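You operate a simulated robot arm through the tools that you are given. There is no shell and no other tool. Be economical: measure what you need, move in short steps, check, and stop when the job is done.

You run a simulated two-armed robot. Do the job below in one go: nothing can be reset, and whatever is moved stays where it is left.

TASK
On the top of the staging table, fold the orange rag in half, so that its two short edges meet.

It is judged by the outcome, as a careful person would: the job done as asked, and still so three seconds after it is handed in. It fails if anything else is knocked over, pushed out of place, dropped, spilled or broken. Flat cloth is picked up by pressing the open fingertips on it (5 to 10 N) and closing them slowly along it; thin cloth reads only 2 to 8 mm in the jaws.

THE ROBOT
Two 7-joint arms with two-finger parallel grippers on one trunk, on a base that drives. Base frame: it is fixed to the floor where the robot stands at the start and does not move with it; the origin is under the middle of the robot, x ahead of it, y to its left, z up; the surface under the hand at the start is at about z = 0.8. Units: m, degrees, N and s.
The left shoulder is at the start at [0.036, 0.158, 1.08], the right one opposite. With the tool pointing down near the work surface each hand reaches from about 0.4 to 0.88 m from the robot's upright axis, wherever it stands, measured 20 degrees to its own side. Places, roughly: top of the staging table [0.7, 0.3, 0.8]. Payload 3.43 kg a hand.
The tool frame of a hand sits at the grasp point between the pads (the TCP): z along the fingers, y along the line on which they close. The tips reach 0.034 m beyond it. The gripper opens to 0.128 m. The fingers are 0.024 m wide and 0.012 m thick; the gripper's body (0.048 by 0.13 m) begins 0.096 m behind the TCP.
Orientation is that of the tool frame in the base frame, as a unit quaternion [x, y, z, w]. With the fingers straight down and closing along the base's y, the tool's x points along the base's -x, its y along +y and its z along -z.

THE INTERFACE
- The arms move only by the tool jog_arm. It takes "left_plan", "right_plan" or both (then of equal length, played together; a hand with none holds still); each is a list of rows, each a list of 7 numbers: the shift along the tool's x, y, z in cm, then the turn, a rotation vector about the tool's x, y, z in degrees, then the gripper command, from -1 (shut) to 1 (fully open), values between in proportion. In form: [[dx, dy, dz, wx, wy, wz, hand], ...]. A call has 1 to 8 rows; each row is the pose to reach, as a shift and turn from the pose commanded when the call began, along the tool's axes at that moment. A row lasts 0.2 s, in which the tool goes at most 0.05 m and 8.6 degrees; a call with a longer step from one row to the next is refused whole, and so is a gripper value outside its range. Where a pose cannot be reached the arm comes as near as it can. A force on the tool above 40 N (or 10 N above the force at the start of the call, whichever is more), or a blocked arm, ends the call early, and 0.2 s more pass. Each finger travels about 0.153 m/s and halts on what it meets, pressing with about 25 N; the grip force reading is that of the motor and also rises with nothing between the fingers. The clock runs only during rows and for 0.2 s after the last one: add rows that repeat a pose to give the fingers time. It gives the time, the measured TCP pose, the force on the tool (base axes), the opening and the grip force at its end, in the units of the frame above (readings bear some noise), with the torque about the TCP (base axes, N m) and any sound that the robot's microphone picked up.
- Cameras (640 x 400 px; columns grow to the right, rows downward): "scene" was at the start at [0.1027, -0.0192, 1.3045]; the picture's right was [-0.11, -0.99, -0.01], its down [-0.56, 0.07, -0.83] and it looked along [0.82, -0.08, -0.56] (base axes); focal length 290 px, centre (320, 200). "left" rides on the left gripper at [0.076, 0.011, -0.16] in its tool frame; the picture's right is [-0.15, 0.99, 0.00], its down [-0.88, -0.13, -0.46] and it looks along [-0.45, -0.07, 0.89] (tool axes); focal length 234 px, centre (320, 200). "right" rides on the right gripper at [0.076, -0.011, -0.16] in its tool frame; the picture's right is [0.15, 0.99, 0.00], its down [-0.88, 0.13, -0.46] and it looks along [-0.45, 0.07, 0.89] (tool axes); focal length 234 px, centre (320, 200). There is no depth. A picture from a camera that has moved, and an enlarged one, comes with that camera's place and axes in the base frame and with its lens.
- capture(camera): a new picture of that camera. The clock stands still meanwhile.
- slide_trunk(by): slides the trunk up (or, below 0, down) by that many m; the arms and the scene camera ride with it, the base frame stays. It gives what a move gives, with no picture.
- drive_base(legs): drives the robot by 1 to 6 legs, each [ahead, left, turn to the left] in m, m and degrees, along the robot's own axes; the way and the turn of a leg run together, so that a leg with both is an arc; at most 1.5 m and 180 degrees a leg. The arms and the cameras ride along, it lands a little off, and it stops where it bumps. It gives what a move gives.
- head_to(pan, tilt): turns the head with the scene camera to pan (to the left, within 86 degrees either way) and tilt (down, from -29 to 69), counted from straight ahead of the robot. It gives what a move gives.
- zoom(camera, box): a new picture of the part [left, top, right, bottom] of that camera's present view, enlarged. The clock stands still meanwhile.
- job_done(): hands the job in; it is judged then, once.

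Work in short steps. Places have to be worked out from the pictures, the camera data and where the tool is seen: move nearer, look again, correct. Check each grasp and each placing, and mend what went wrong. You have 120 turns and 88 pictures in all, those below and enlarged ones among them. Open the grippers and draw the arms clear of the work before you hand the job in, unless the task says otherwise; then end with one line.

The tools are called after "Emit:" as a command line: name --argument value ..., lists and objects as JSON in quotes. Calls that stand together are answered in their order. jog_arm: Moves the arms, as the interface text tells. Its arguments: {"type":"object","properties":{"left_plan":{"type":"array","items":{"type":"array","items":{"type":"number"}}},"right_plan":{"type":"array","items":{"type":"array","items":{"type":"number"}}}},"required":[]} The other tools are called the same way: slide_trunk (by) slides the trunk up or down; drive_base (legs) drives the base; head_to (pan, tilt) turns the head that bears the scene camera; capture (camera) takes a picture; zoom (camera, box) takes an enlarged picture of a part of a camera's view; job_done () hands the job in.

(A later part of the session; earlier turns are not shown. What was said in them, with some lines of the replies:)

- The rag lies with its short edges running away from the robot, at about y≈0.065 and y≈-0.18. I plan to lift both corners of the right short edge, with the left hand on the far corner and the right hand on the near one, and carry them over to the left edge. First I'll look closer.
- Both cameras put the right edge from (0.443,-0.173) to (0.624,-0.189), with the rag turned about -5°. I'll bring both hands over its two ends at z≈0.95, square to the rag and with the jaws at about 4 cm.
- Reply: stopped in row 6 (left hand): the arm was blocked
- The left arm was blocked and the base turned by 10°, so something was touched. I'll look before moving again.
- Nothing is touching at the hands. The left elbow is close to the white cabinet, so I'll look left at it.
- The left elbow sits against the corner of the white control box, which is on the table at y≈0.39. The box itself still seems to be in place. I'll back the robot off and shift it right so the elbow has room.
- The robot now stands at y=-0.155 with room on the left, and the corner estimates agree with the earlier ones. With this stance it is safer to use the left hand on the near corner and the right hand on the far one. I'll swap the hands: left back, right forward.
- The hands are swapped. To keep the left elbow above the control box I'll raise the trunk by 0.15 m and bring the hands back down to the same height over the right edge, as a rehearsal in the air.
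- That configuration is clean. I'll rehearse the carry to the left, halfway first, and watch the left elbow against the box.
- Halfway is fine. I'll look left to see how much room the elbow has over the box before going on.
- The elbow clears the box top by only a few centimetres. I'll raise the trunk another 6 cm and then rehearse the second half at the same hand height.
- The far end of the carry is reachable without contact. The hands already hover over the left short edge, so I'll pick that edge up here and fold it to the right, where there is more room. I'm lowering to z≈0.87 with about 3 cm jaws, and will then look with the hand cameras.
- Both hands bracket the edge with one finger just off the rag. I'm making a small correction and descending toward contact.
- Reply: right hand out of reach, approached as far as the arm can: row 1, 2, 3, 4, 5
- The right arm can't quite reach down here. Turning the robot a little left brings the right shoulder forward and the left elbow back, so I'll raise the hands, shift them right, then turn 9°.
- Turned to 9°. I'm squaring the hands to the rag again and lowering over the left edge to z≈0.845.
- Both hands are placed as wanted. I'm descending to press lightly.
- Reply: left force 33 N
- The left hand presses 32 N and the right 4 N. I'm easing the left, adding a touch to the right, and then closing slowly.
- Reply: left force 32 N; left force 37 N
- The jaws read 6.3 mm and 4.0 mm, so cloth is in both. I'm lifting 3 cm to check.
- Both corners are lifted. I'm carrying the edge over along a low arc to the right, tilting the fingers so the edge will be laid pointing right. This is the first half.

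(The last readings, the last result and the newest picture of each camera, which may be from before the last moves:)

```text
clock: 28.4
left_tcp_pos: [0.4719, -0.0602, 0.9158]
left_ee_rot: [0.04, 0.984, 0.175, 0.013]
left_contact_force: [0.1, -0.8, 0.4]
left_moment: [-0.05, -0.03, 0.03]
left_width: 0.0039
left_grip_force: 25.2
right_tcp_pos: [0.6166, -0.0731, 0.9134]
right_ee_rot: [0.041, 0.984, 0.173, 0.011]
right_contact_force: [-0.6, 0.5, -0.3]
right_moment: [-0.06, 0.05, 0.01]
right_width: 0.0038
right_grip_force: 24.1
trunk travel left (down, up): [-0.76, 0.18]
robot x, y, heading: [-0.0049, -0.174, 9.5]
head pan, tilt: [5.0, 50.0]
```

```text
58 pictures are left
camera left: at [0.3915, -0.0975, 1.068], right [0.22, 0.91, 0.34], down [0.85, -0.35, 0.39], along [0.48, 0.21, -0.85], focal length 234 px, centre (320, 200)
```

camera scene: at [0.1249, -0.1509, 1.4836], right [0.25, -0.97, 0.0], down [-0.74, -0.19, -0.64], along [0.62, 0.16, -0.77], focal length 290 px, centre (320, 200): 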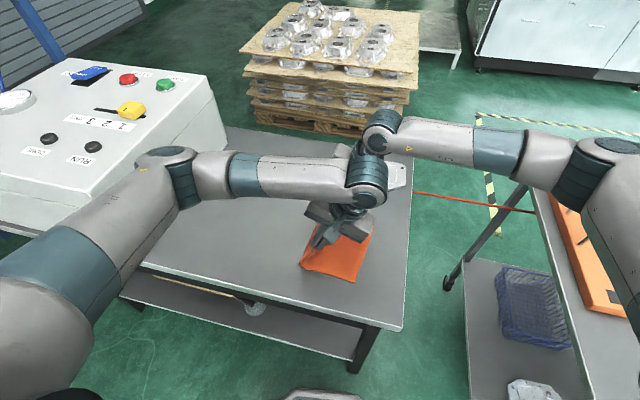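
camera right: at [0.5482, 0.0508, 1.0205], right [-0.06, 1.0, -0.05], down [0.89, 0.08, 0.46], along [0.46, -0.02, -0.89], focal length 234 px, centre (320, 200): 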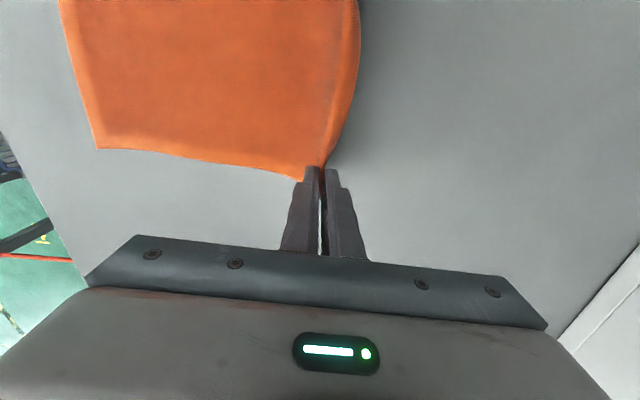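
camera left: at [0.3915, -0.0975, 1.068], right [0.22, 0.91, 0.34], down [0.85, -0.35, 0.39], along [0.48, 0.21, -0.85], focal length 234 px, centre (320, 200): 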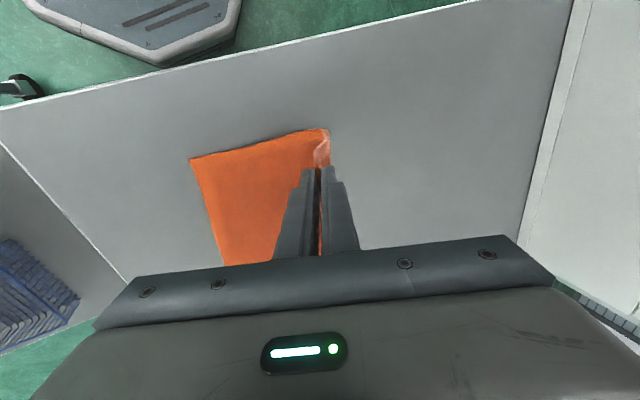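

The flap follows well. Closing the jaws pulled the rag about 1.6 cm left, so its right edge now runs at about y=-0.158 (near) to -0.173 (far). I'm shortening the carry to match and laying it down.

Emit:
jog_arm --left_plan '[[0, -1.46, -0.4, -3, 0, 0, -1], [0, -2.92, -0.75, -6, 0, 0, -1], [-0.05, -4.5, -0.75, -9, 0, 0, -1], [-0.08, -6.15, -0.66, -12, 0, 0, -1], [-0.1, -7.7, -0.1, -15, 0, 0, -1], [-0.12, -9.26, 0.54, -18, 0, 0, -1], [-0.14, -10.7, 1.5, -19, 0, 0, -1], [-0.15, -12.0, 2.5, -19, 0, 0, -1]]' --right_plan '[[0, -1.46, -0.4, -3, 0, 0, -1], [0, -2.92, -0.75, -6, 0, 0, -1], [-0.05, -4.5, -0.75, -9, 0, 0, -1], [-0.08, -6.15, -0.66, -12, 0, 0, -1], [-0.1, -7.7, -0.1, -15, 0, 0, -1], [-0.12, -9.26, 0.5, -18, 0, 0, -1], [-0.14, -10.65, 1.35, -19, 0, 0, -1], [-0.15, -11.95, 2.3, -19, 0, 0, -1]]'

Emit:
capture --camera "scene"

Emit:
capture --camera "left"

Emit:
capture --camera "right"

```text
clock: 30.2
left_tcp_pos: [0.4654, -0.1649, 0.8497]
left_ee_rot: [0.038, 0.942, 0.334, 0.019]
left_contact_force: [1.1, 0.3, 0.3]
left_moment: [-0.05, -0.02, -0.04]
left_width: 0.004
left_grip_force: 24.8
right_tcp_pos: [0.6085, -0.1755, 0.8524]
right_ee_rot: [0.038, 0.941, 0.335, 0.02]
right_contact_force: [-1.2, -0.4, -0.5]
right_moment: [-0.08, 0.03, -0.01]
right_width: 0.0039
right_grip_force: 24.8
trunk travel left (down, up): [-0.76, 0.18]
robot x, y, heading: [-0.0036, -0.1743, 9.1]
head pan, tilt: [5.0, 50.0]
```

```text
57 pictures are left
camera scene: at [0.125, -0.1488, 1.4836], right [0.25, -0.97, 0.0], down [-0.74, -0.19, -0.64], along [0.62, 0.16, -0.77], focal length 290 px, centre (320, 200)
```

scene: 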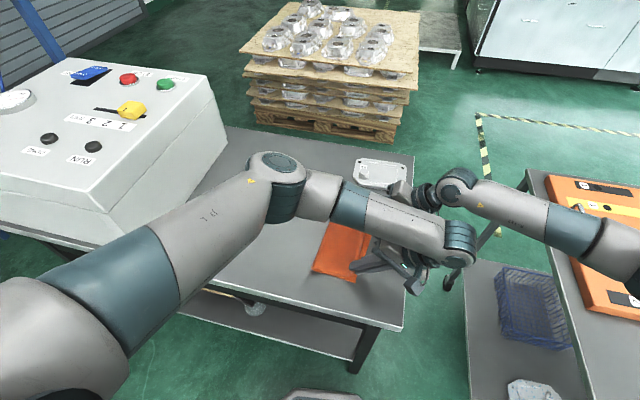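

```text
56 pictures are left
camera left: at [0.3806, -0.2497, 0.9803], right [0.2, 0.75, 0.63], down [0.84, -0.46, 0.28], along [0.5, 0.47, -0.73], focal length 234 px, centre (320, 200)
```

left: 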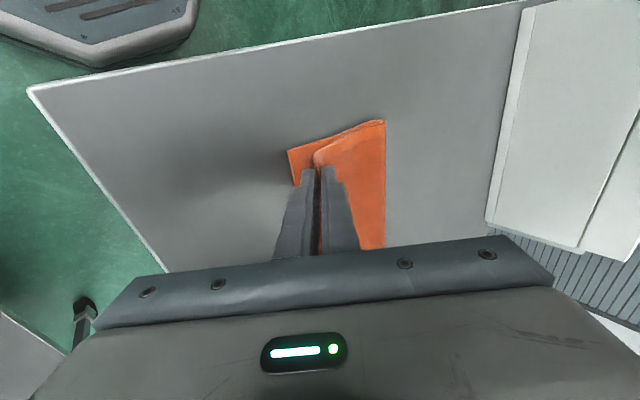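

```text
55 pictures are left
camera right: at [0.5245, -0.2763, 0.9668], right [-0.09, 0.78, 0.62], down [0.86, -0.26, 0.44], along [0.51, 0.57, -0.65], focal length 234 px, centre (320, 200)
```

right: 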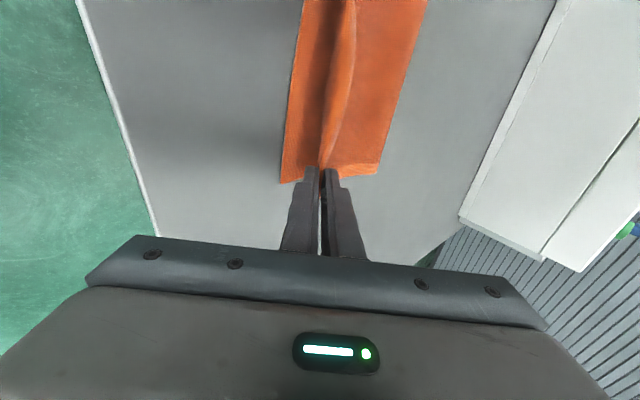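

The flap is over. I'll zoom in to see how the edge sits in the fingers before laying it.

Emit:
zoom --camera "left" --box '[260, 100, 420, 260]'

Emit:
zoom --camera "right" --box '[250, 80, 410, 260]'

```text
2.50 times, centred on (340, 180) of left
camera zoom: at [0.3806, -0.2497, 0.9803], right [0.2, 0.75, 0.63], down [0.84, -0.46, 0.28], along [0.5, 0.47, -0.73], focal length 585 px, centre (270, 250)
```

zoom: 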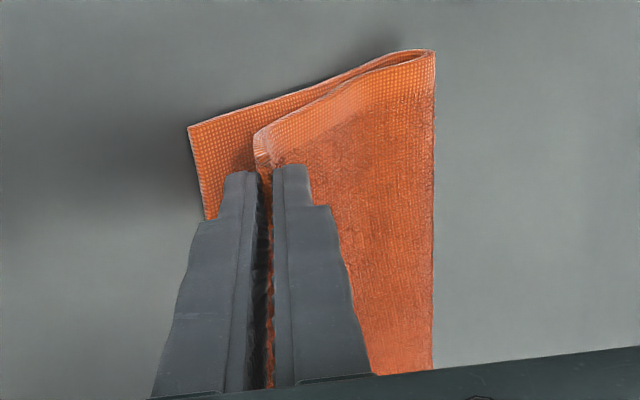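

```text
2.22 times, centred on (330, 170) of right
camera zoom: at [0.5245, -0.2763, 0.9668], right [-0.09, 0.78, 0.62], down [0.86, -0.26, 0.44], along [0.51, 0.57, -0.65], focal length 520 px, centre (298, 267)
```

zoom: 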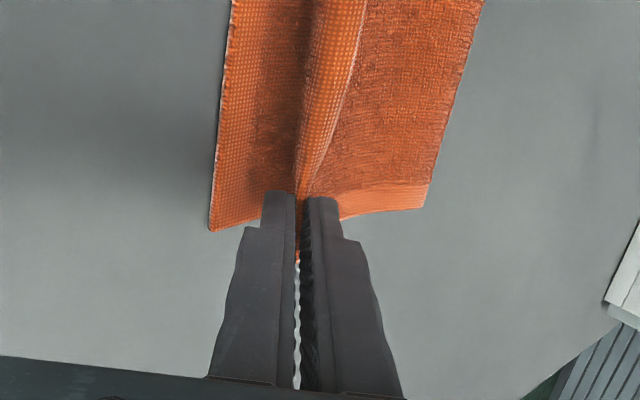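

The edges sit well inside both jaws. I'm lowering 8 mm, opening the jaws slightly and sliding out along the fingers.

Emit:
jog_arm --left_plan '[[0, -0.5, 0.6, 0, 0, 0, -1], [0, -0.5, 0.6, 0, 0, 0, -0.9], [0, -0.5, 0.6, 0, 0, 0, -0.8], [0, -0.5, 0.6, 0, 0, 0, -0.75], [0, -0.5, -0.4, 0, 0, 0, -0.75], [0, -0.5, -1.9, 0, 0, 0, -0.75], [0, -0.5, -3.6, 0, 0, 0, -0.75]]' --right_plan '[[0, -0.6, 0.8, 0, 0, 0, -1], [0, -0.6, 0.8, 0, 0, 0, -0.9], [0, -0.6, 0.8, 0, 0, 0, -0.8], [0, -0.6, 0.8, 0, 0, 0, -0.75], [0, -0.6, -0.3, 0, 0, 0, -0.75], [0, -0.6, -1.8, 0, 0, 0, -0.75], [0, -0.6, -3.5, 0, 0, 0, -0.75]]'

Emit:
capture --camera "left"

Emit:
capture --camera "right"

```text
clock: 31.9
left_tcp_pos: [0.4621, -0.1885, 0.8743]
left_ee_rot: [0.037, 0.941, 0.334, 0.019]
left_contact_force: [-1.0, -0.1, 0.1]
left_moment: [-0.01, -0.02, 0.01]
left_width: 0.0161
left_grip_force: 0.1
right_tcp_pos: [0.6035, -0.2017, 0.875]
right_ee_rot: [0.039, 0.942, 0.333, 0.018]
right_contact_force: [-0.3, 0.0, 0.5]
right_moment: [-0.02, 0.01, -0.01]
right_width: 0.0161
right_grip_force: 0.0
trunk travel left (down, up): [-0.76, 0.18]
robot x, y, heading: [-0.002, -0.1735, 9.0]
head pan, tilt: [5.0, 50.0]
```

```text
52 pictures are left
camera left: at [0.3776, -0.2733, 1.0049], right [0.2, 0.75, 0.63], down [0.84, -0.46, 0.28], along [0.5, 0.47, -0.73], focal length 234 px, centre (320, 200)
```

left: 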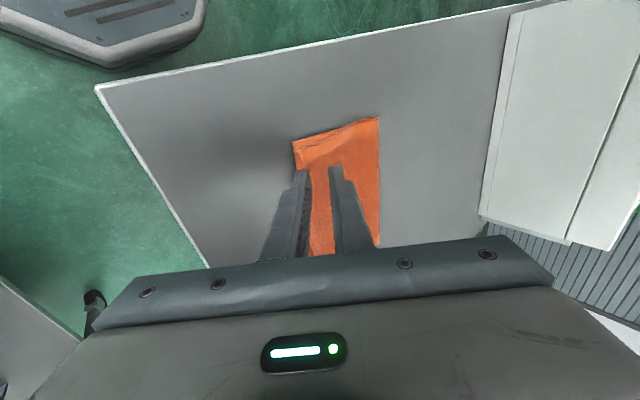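

```text
51 pictures are left
camera right: at [0.5197, -0.3033, 0.9898], right [-0.09, 0.78, 0.62], down [0.86, -0.26, 0.44], along [0.51, 0.57, -0.65], focal length 234 px, centre (320, 200)
```

right: 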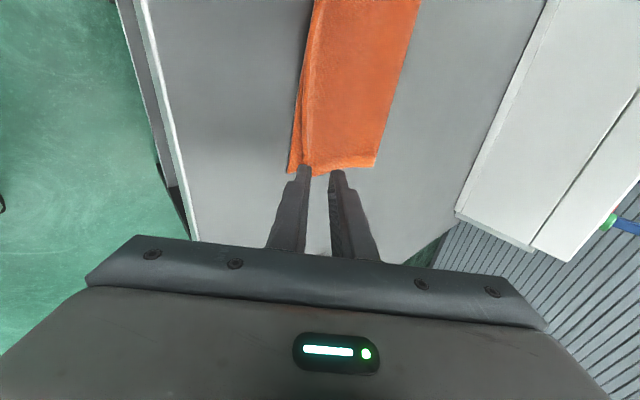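

The flap has dropped almost onto the other edge. I'm withdrawing both hands farther along the fingers and up.

Emit:
jog_arm --left_plan '[[0, 0, -3, 0, 0, 0, -0.75], [0, 0, -6, 0, 0, 0, -0.75], [0, 0, -9, 0, 0, 0, -0.75], [0, 0, -12, 0, 0, 0, -0.75], [0, 0, -15, 0, 0, 0, -0.75]]' --right_plan '[[0, 0, -3, 0, 0, 0, -0.75], [0, 0, -6, 0, 0, 0, -0.75], [0, 0, -9, 0, 0, 0, -0.75], [0, 0, -12, 0, 0, 0, -0.75], [0, 0, -15, 0, 0, 0, -0.75]]'

Emit:
capture --camera "scene"

Emit:
zoom --camera "left" --box '[240, 80, 440, 205]'

Emit:
zoom --camera "right" --box '[240, 60, 440, 185]'

```text
clock: 33.0
left_tcp_pos: [0.4526, -0.2434, 0.9916]
left_ee_rot: [0.039, 0.942, 0.332, 0.019]
left_contact_force: [0.5, -0.1, -0.4]
left_moment: [0.0, 0.0, 0.0]
left_width: 0.0159
left_grip_force: 0.0
left hand out of reach, approached as far as the arm can: row 4, 5
right_tcp_pos: [0.5954, -0.2956, 0.9931]
right_ee_rot: [0.039, 0.942, 0.334, 0.018]
right_contact_force: [-0.1, 0.2, -0.5]
right_moment: [0.03, 0.02, 0.02]
right_width: 0.016
right_grip_force: 0.1
trunk travel left (down, up): [-0.76, 0.18]
robot x, y, heading: [-0.0006, -0.1769, 9.3]
head pan, tilt: [5.0, 50.0]
```

```text
50 pictures are left
camera scene: at [0.1238, -0.1489, 1.4836], right [0.25, -0.97, 0.0], down [-0.74, -0.19, -0.64], along [0.62, 0.16, -0.77], focal length 290 px, centre (320, 200)
```

scene: 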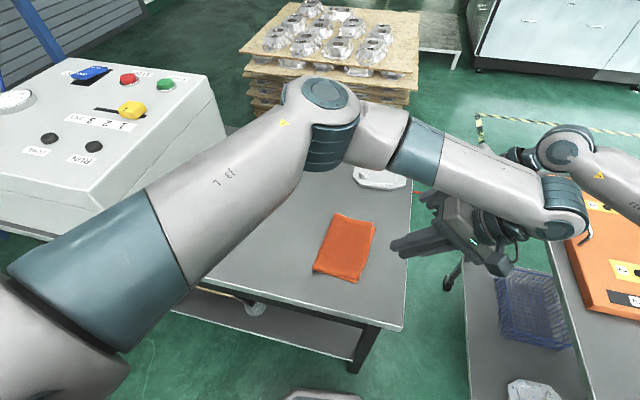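

```text
3.20 times, centred on (340, 142) of left
camera zoom: at [0.368, -0.3281, 1.1217], right [0.2, 0.76, 0.62], down [0.84, -0.46, 0.28], along [0.5, 0.47, -0.73], focal length 749 px, centre (256, 384)
```

zoom: 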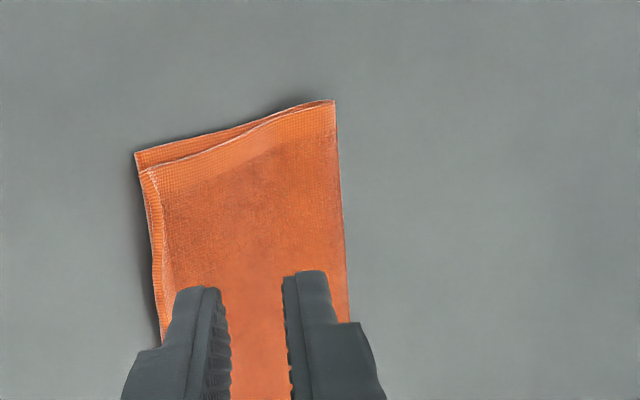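

```text
3.20 times, centred on (340, 122) of right
camera zoom: at [0.5103, -0.3962, 1.108], right [-0.09, 0.78, 0.62], down [0.86, -0.26, 0.44], along [0.51, 0.57, -0.65], focal length 749 px, centre (256, 448)
```

zoom: 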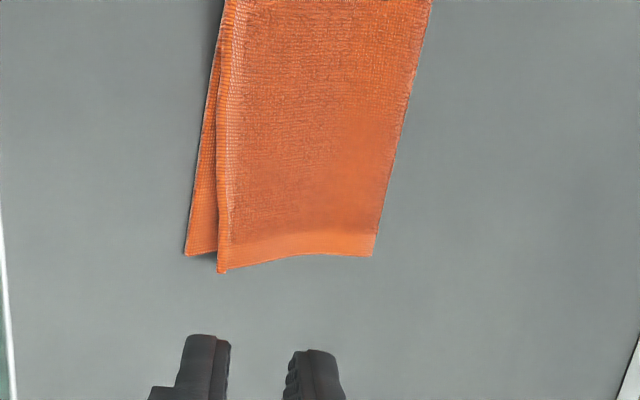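

The fold lies very nearly edge to edge. I'll zoom the scene view for a careful measure.

Emit:
zoom --camera "scene" --box '[295, 200, 395, 290]'

```text
4.44 times, centred on (345, 245) of scene
camera zoom: at [0.1238, -0.1489, 1.4836], right [0.25, -0.97, 0.0], down [-0.74, -0.19, -0.64], along [0.62, 0.16, -0.77], focal length 1291 px, centre (209, 0)
```

zoom: 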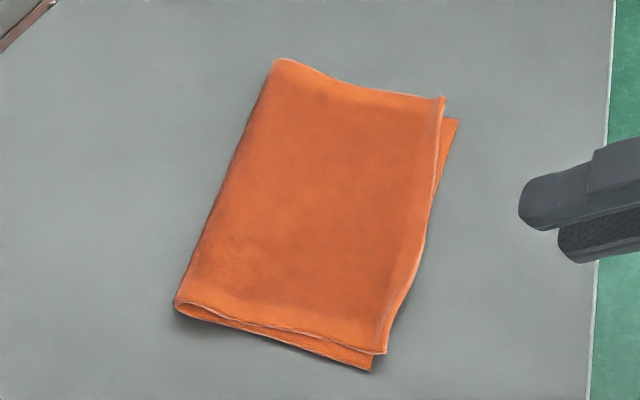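

The measured mismatch is about 1 cm at both corners, so the short edges meet. I'll open the jaws, move the hands up and clear, and make a final check.

Emit:
jog_arm --left_plan '[[0, 1.5, -1, 0, 0, 0, -0.5], [0, 4.5, -1, 5, 0, 0, 0], [0, 7.5, -1, 10, 0, 0, 0], [0, 10.5, -1, 15, 0, 0, 0], [0, 13, -1, 20, 0, 0, 0]]' --right_plan '[[0, 0, -3, 0, 0, 0, -0.5], [0, -0.4, -6, 0, 0, 0, 0], [0, -0.8, -9, 5, 0, 0, 0], [0, -1.2, -12, 10, 0, 0, 0], [0, -1.5, -14, 15, 0, 0, 0]]'

Emit:
capture --camera "scene"

Emit:
capture --camera "right"

```text
clock: 34.2
left_tcp_pos: [0.4628, -0.147, 1.0822]
left_ee_rot: [0.041, 0.986, 0.164, 0.013]
left_contact_force: [-0.2, 0.7, 0.4]
left_moment: [-0.03, 0.02, -0.02]
left_width: 0.0635
left_grip_force: 0.1
right_tcp_pos: [0.5851, -0.3946, 1.0923]
right_ee_rot: [0.042, 0.978, 0.206, 0.014]
right_contact_force: [0.8, 0.7, 0.2]
right_moment: [0.0, 0.0, 0.05]
right_width: 0.064
right_grip_force: 0.1
trunk travel left (down, up): [-0.76, 0.18]
robot x, y, heading: [-0.0041, -0.1703, 9.1]
head pan, tilt: [5.0, 50.0]
```

```text
46 pictures are left
camera scene: at [0.1247, -0.1454, 1.4835], right [0.25, -0.97, 0.0], down [-0.74, -0.19, -0.64], along [0.62, 0.16, -0.77], focal length 290 px, centre (320, 200)
```

scene: 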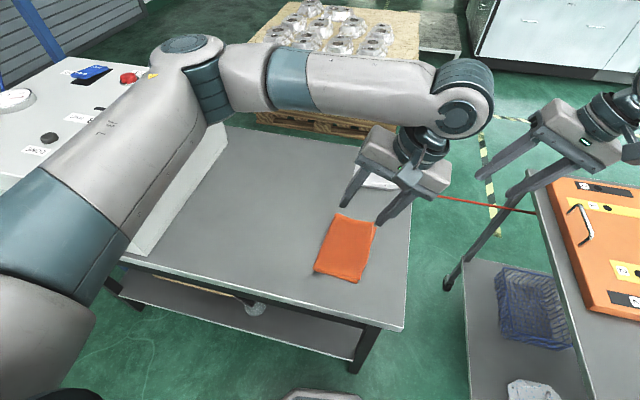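

```text
45 pictures are left
camera right: at [0.5028, -0.46, 1.2315], right [-0.07, 0.91, 0.4], down [0.87, -0.14, 0.48], along [0.49, 0.38, -0.78], focal length 234 px, centre (320, 200)
```

right: 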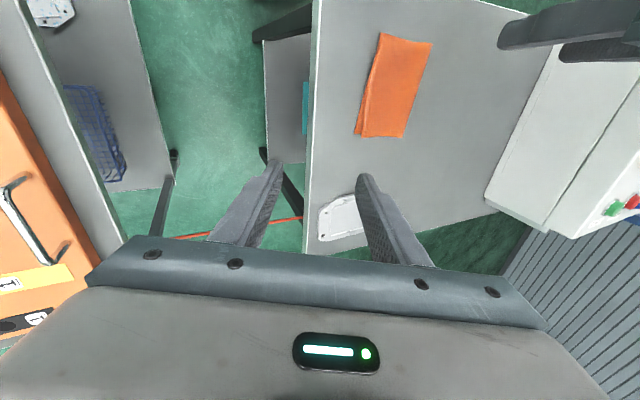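

The rag lies folded in half, everything around it appears to be in place, and both hands are open and clear. I'm handing in.

Emit:
job_done

```text
The job is handed in.
```

The orange rag is folded in half on the staging table, its short edges meeting to within about 1 to 1.5 cm; early on the left elbow was blocked, probably by the white control box, which shows no clear sign of having moved.
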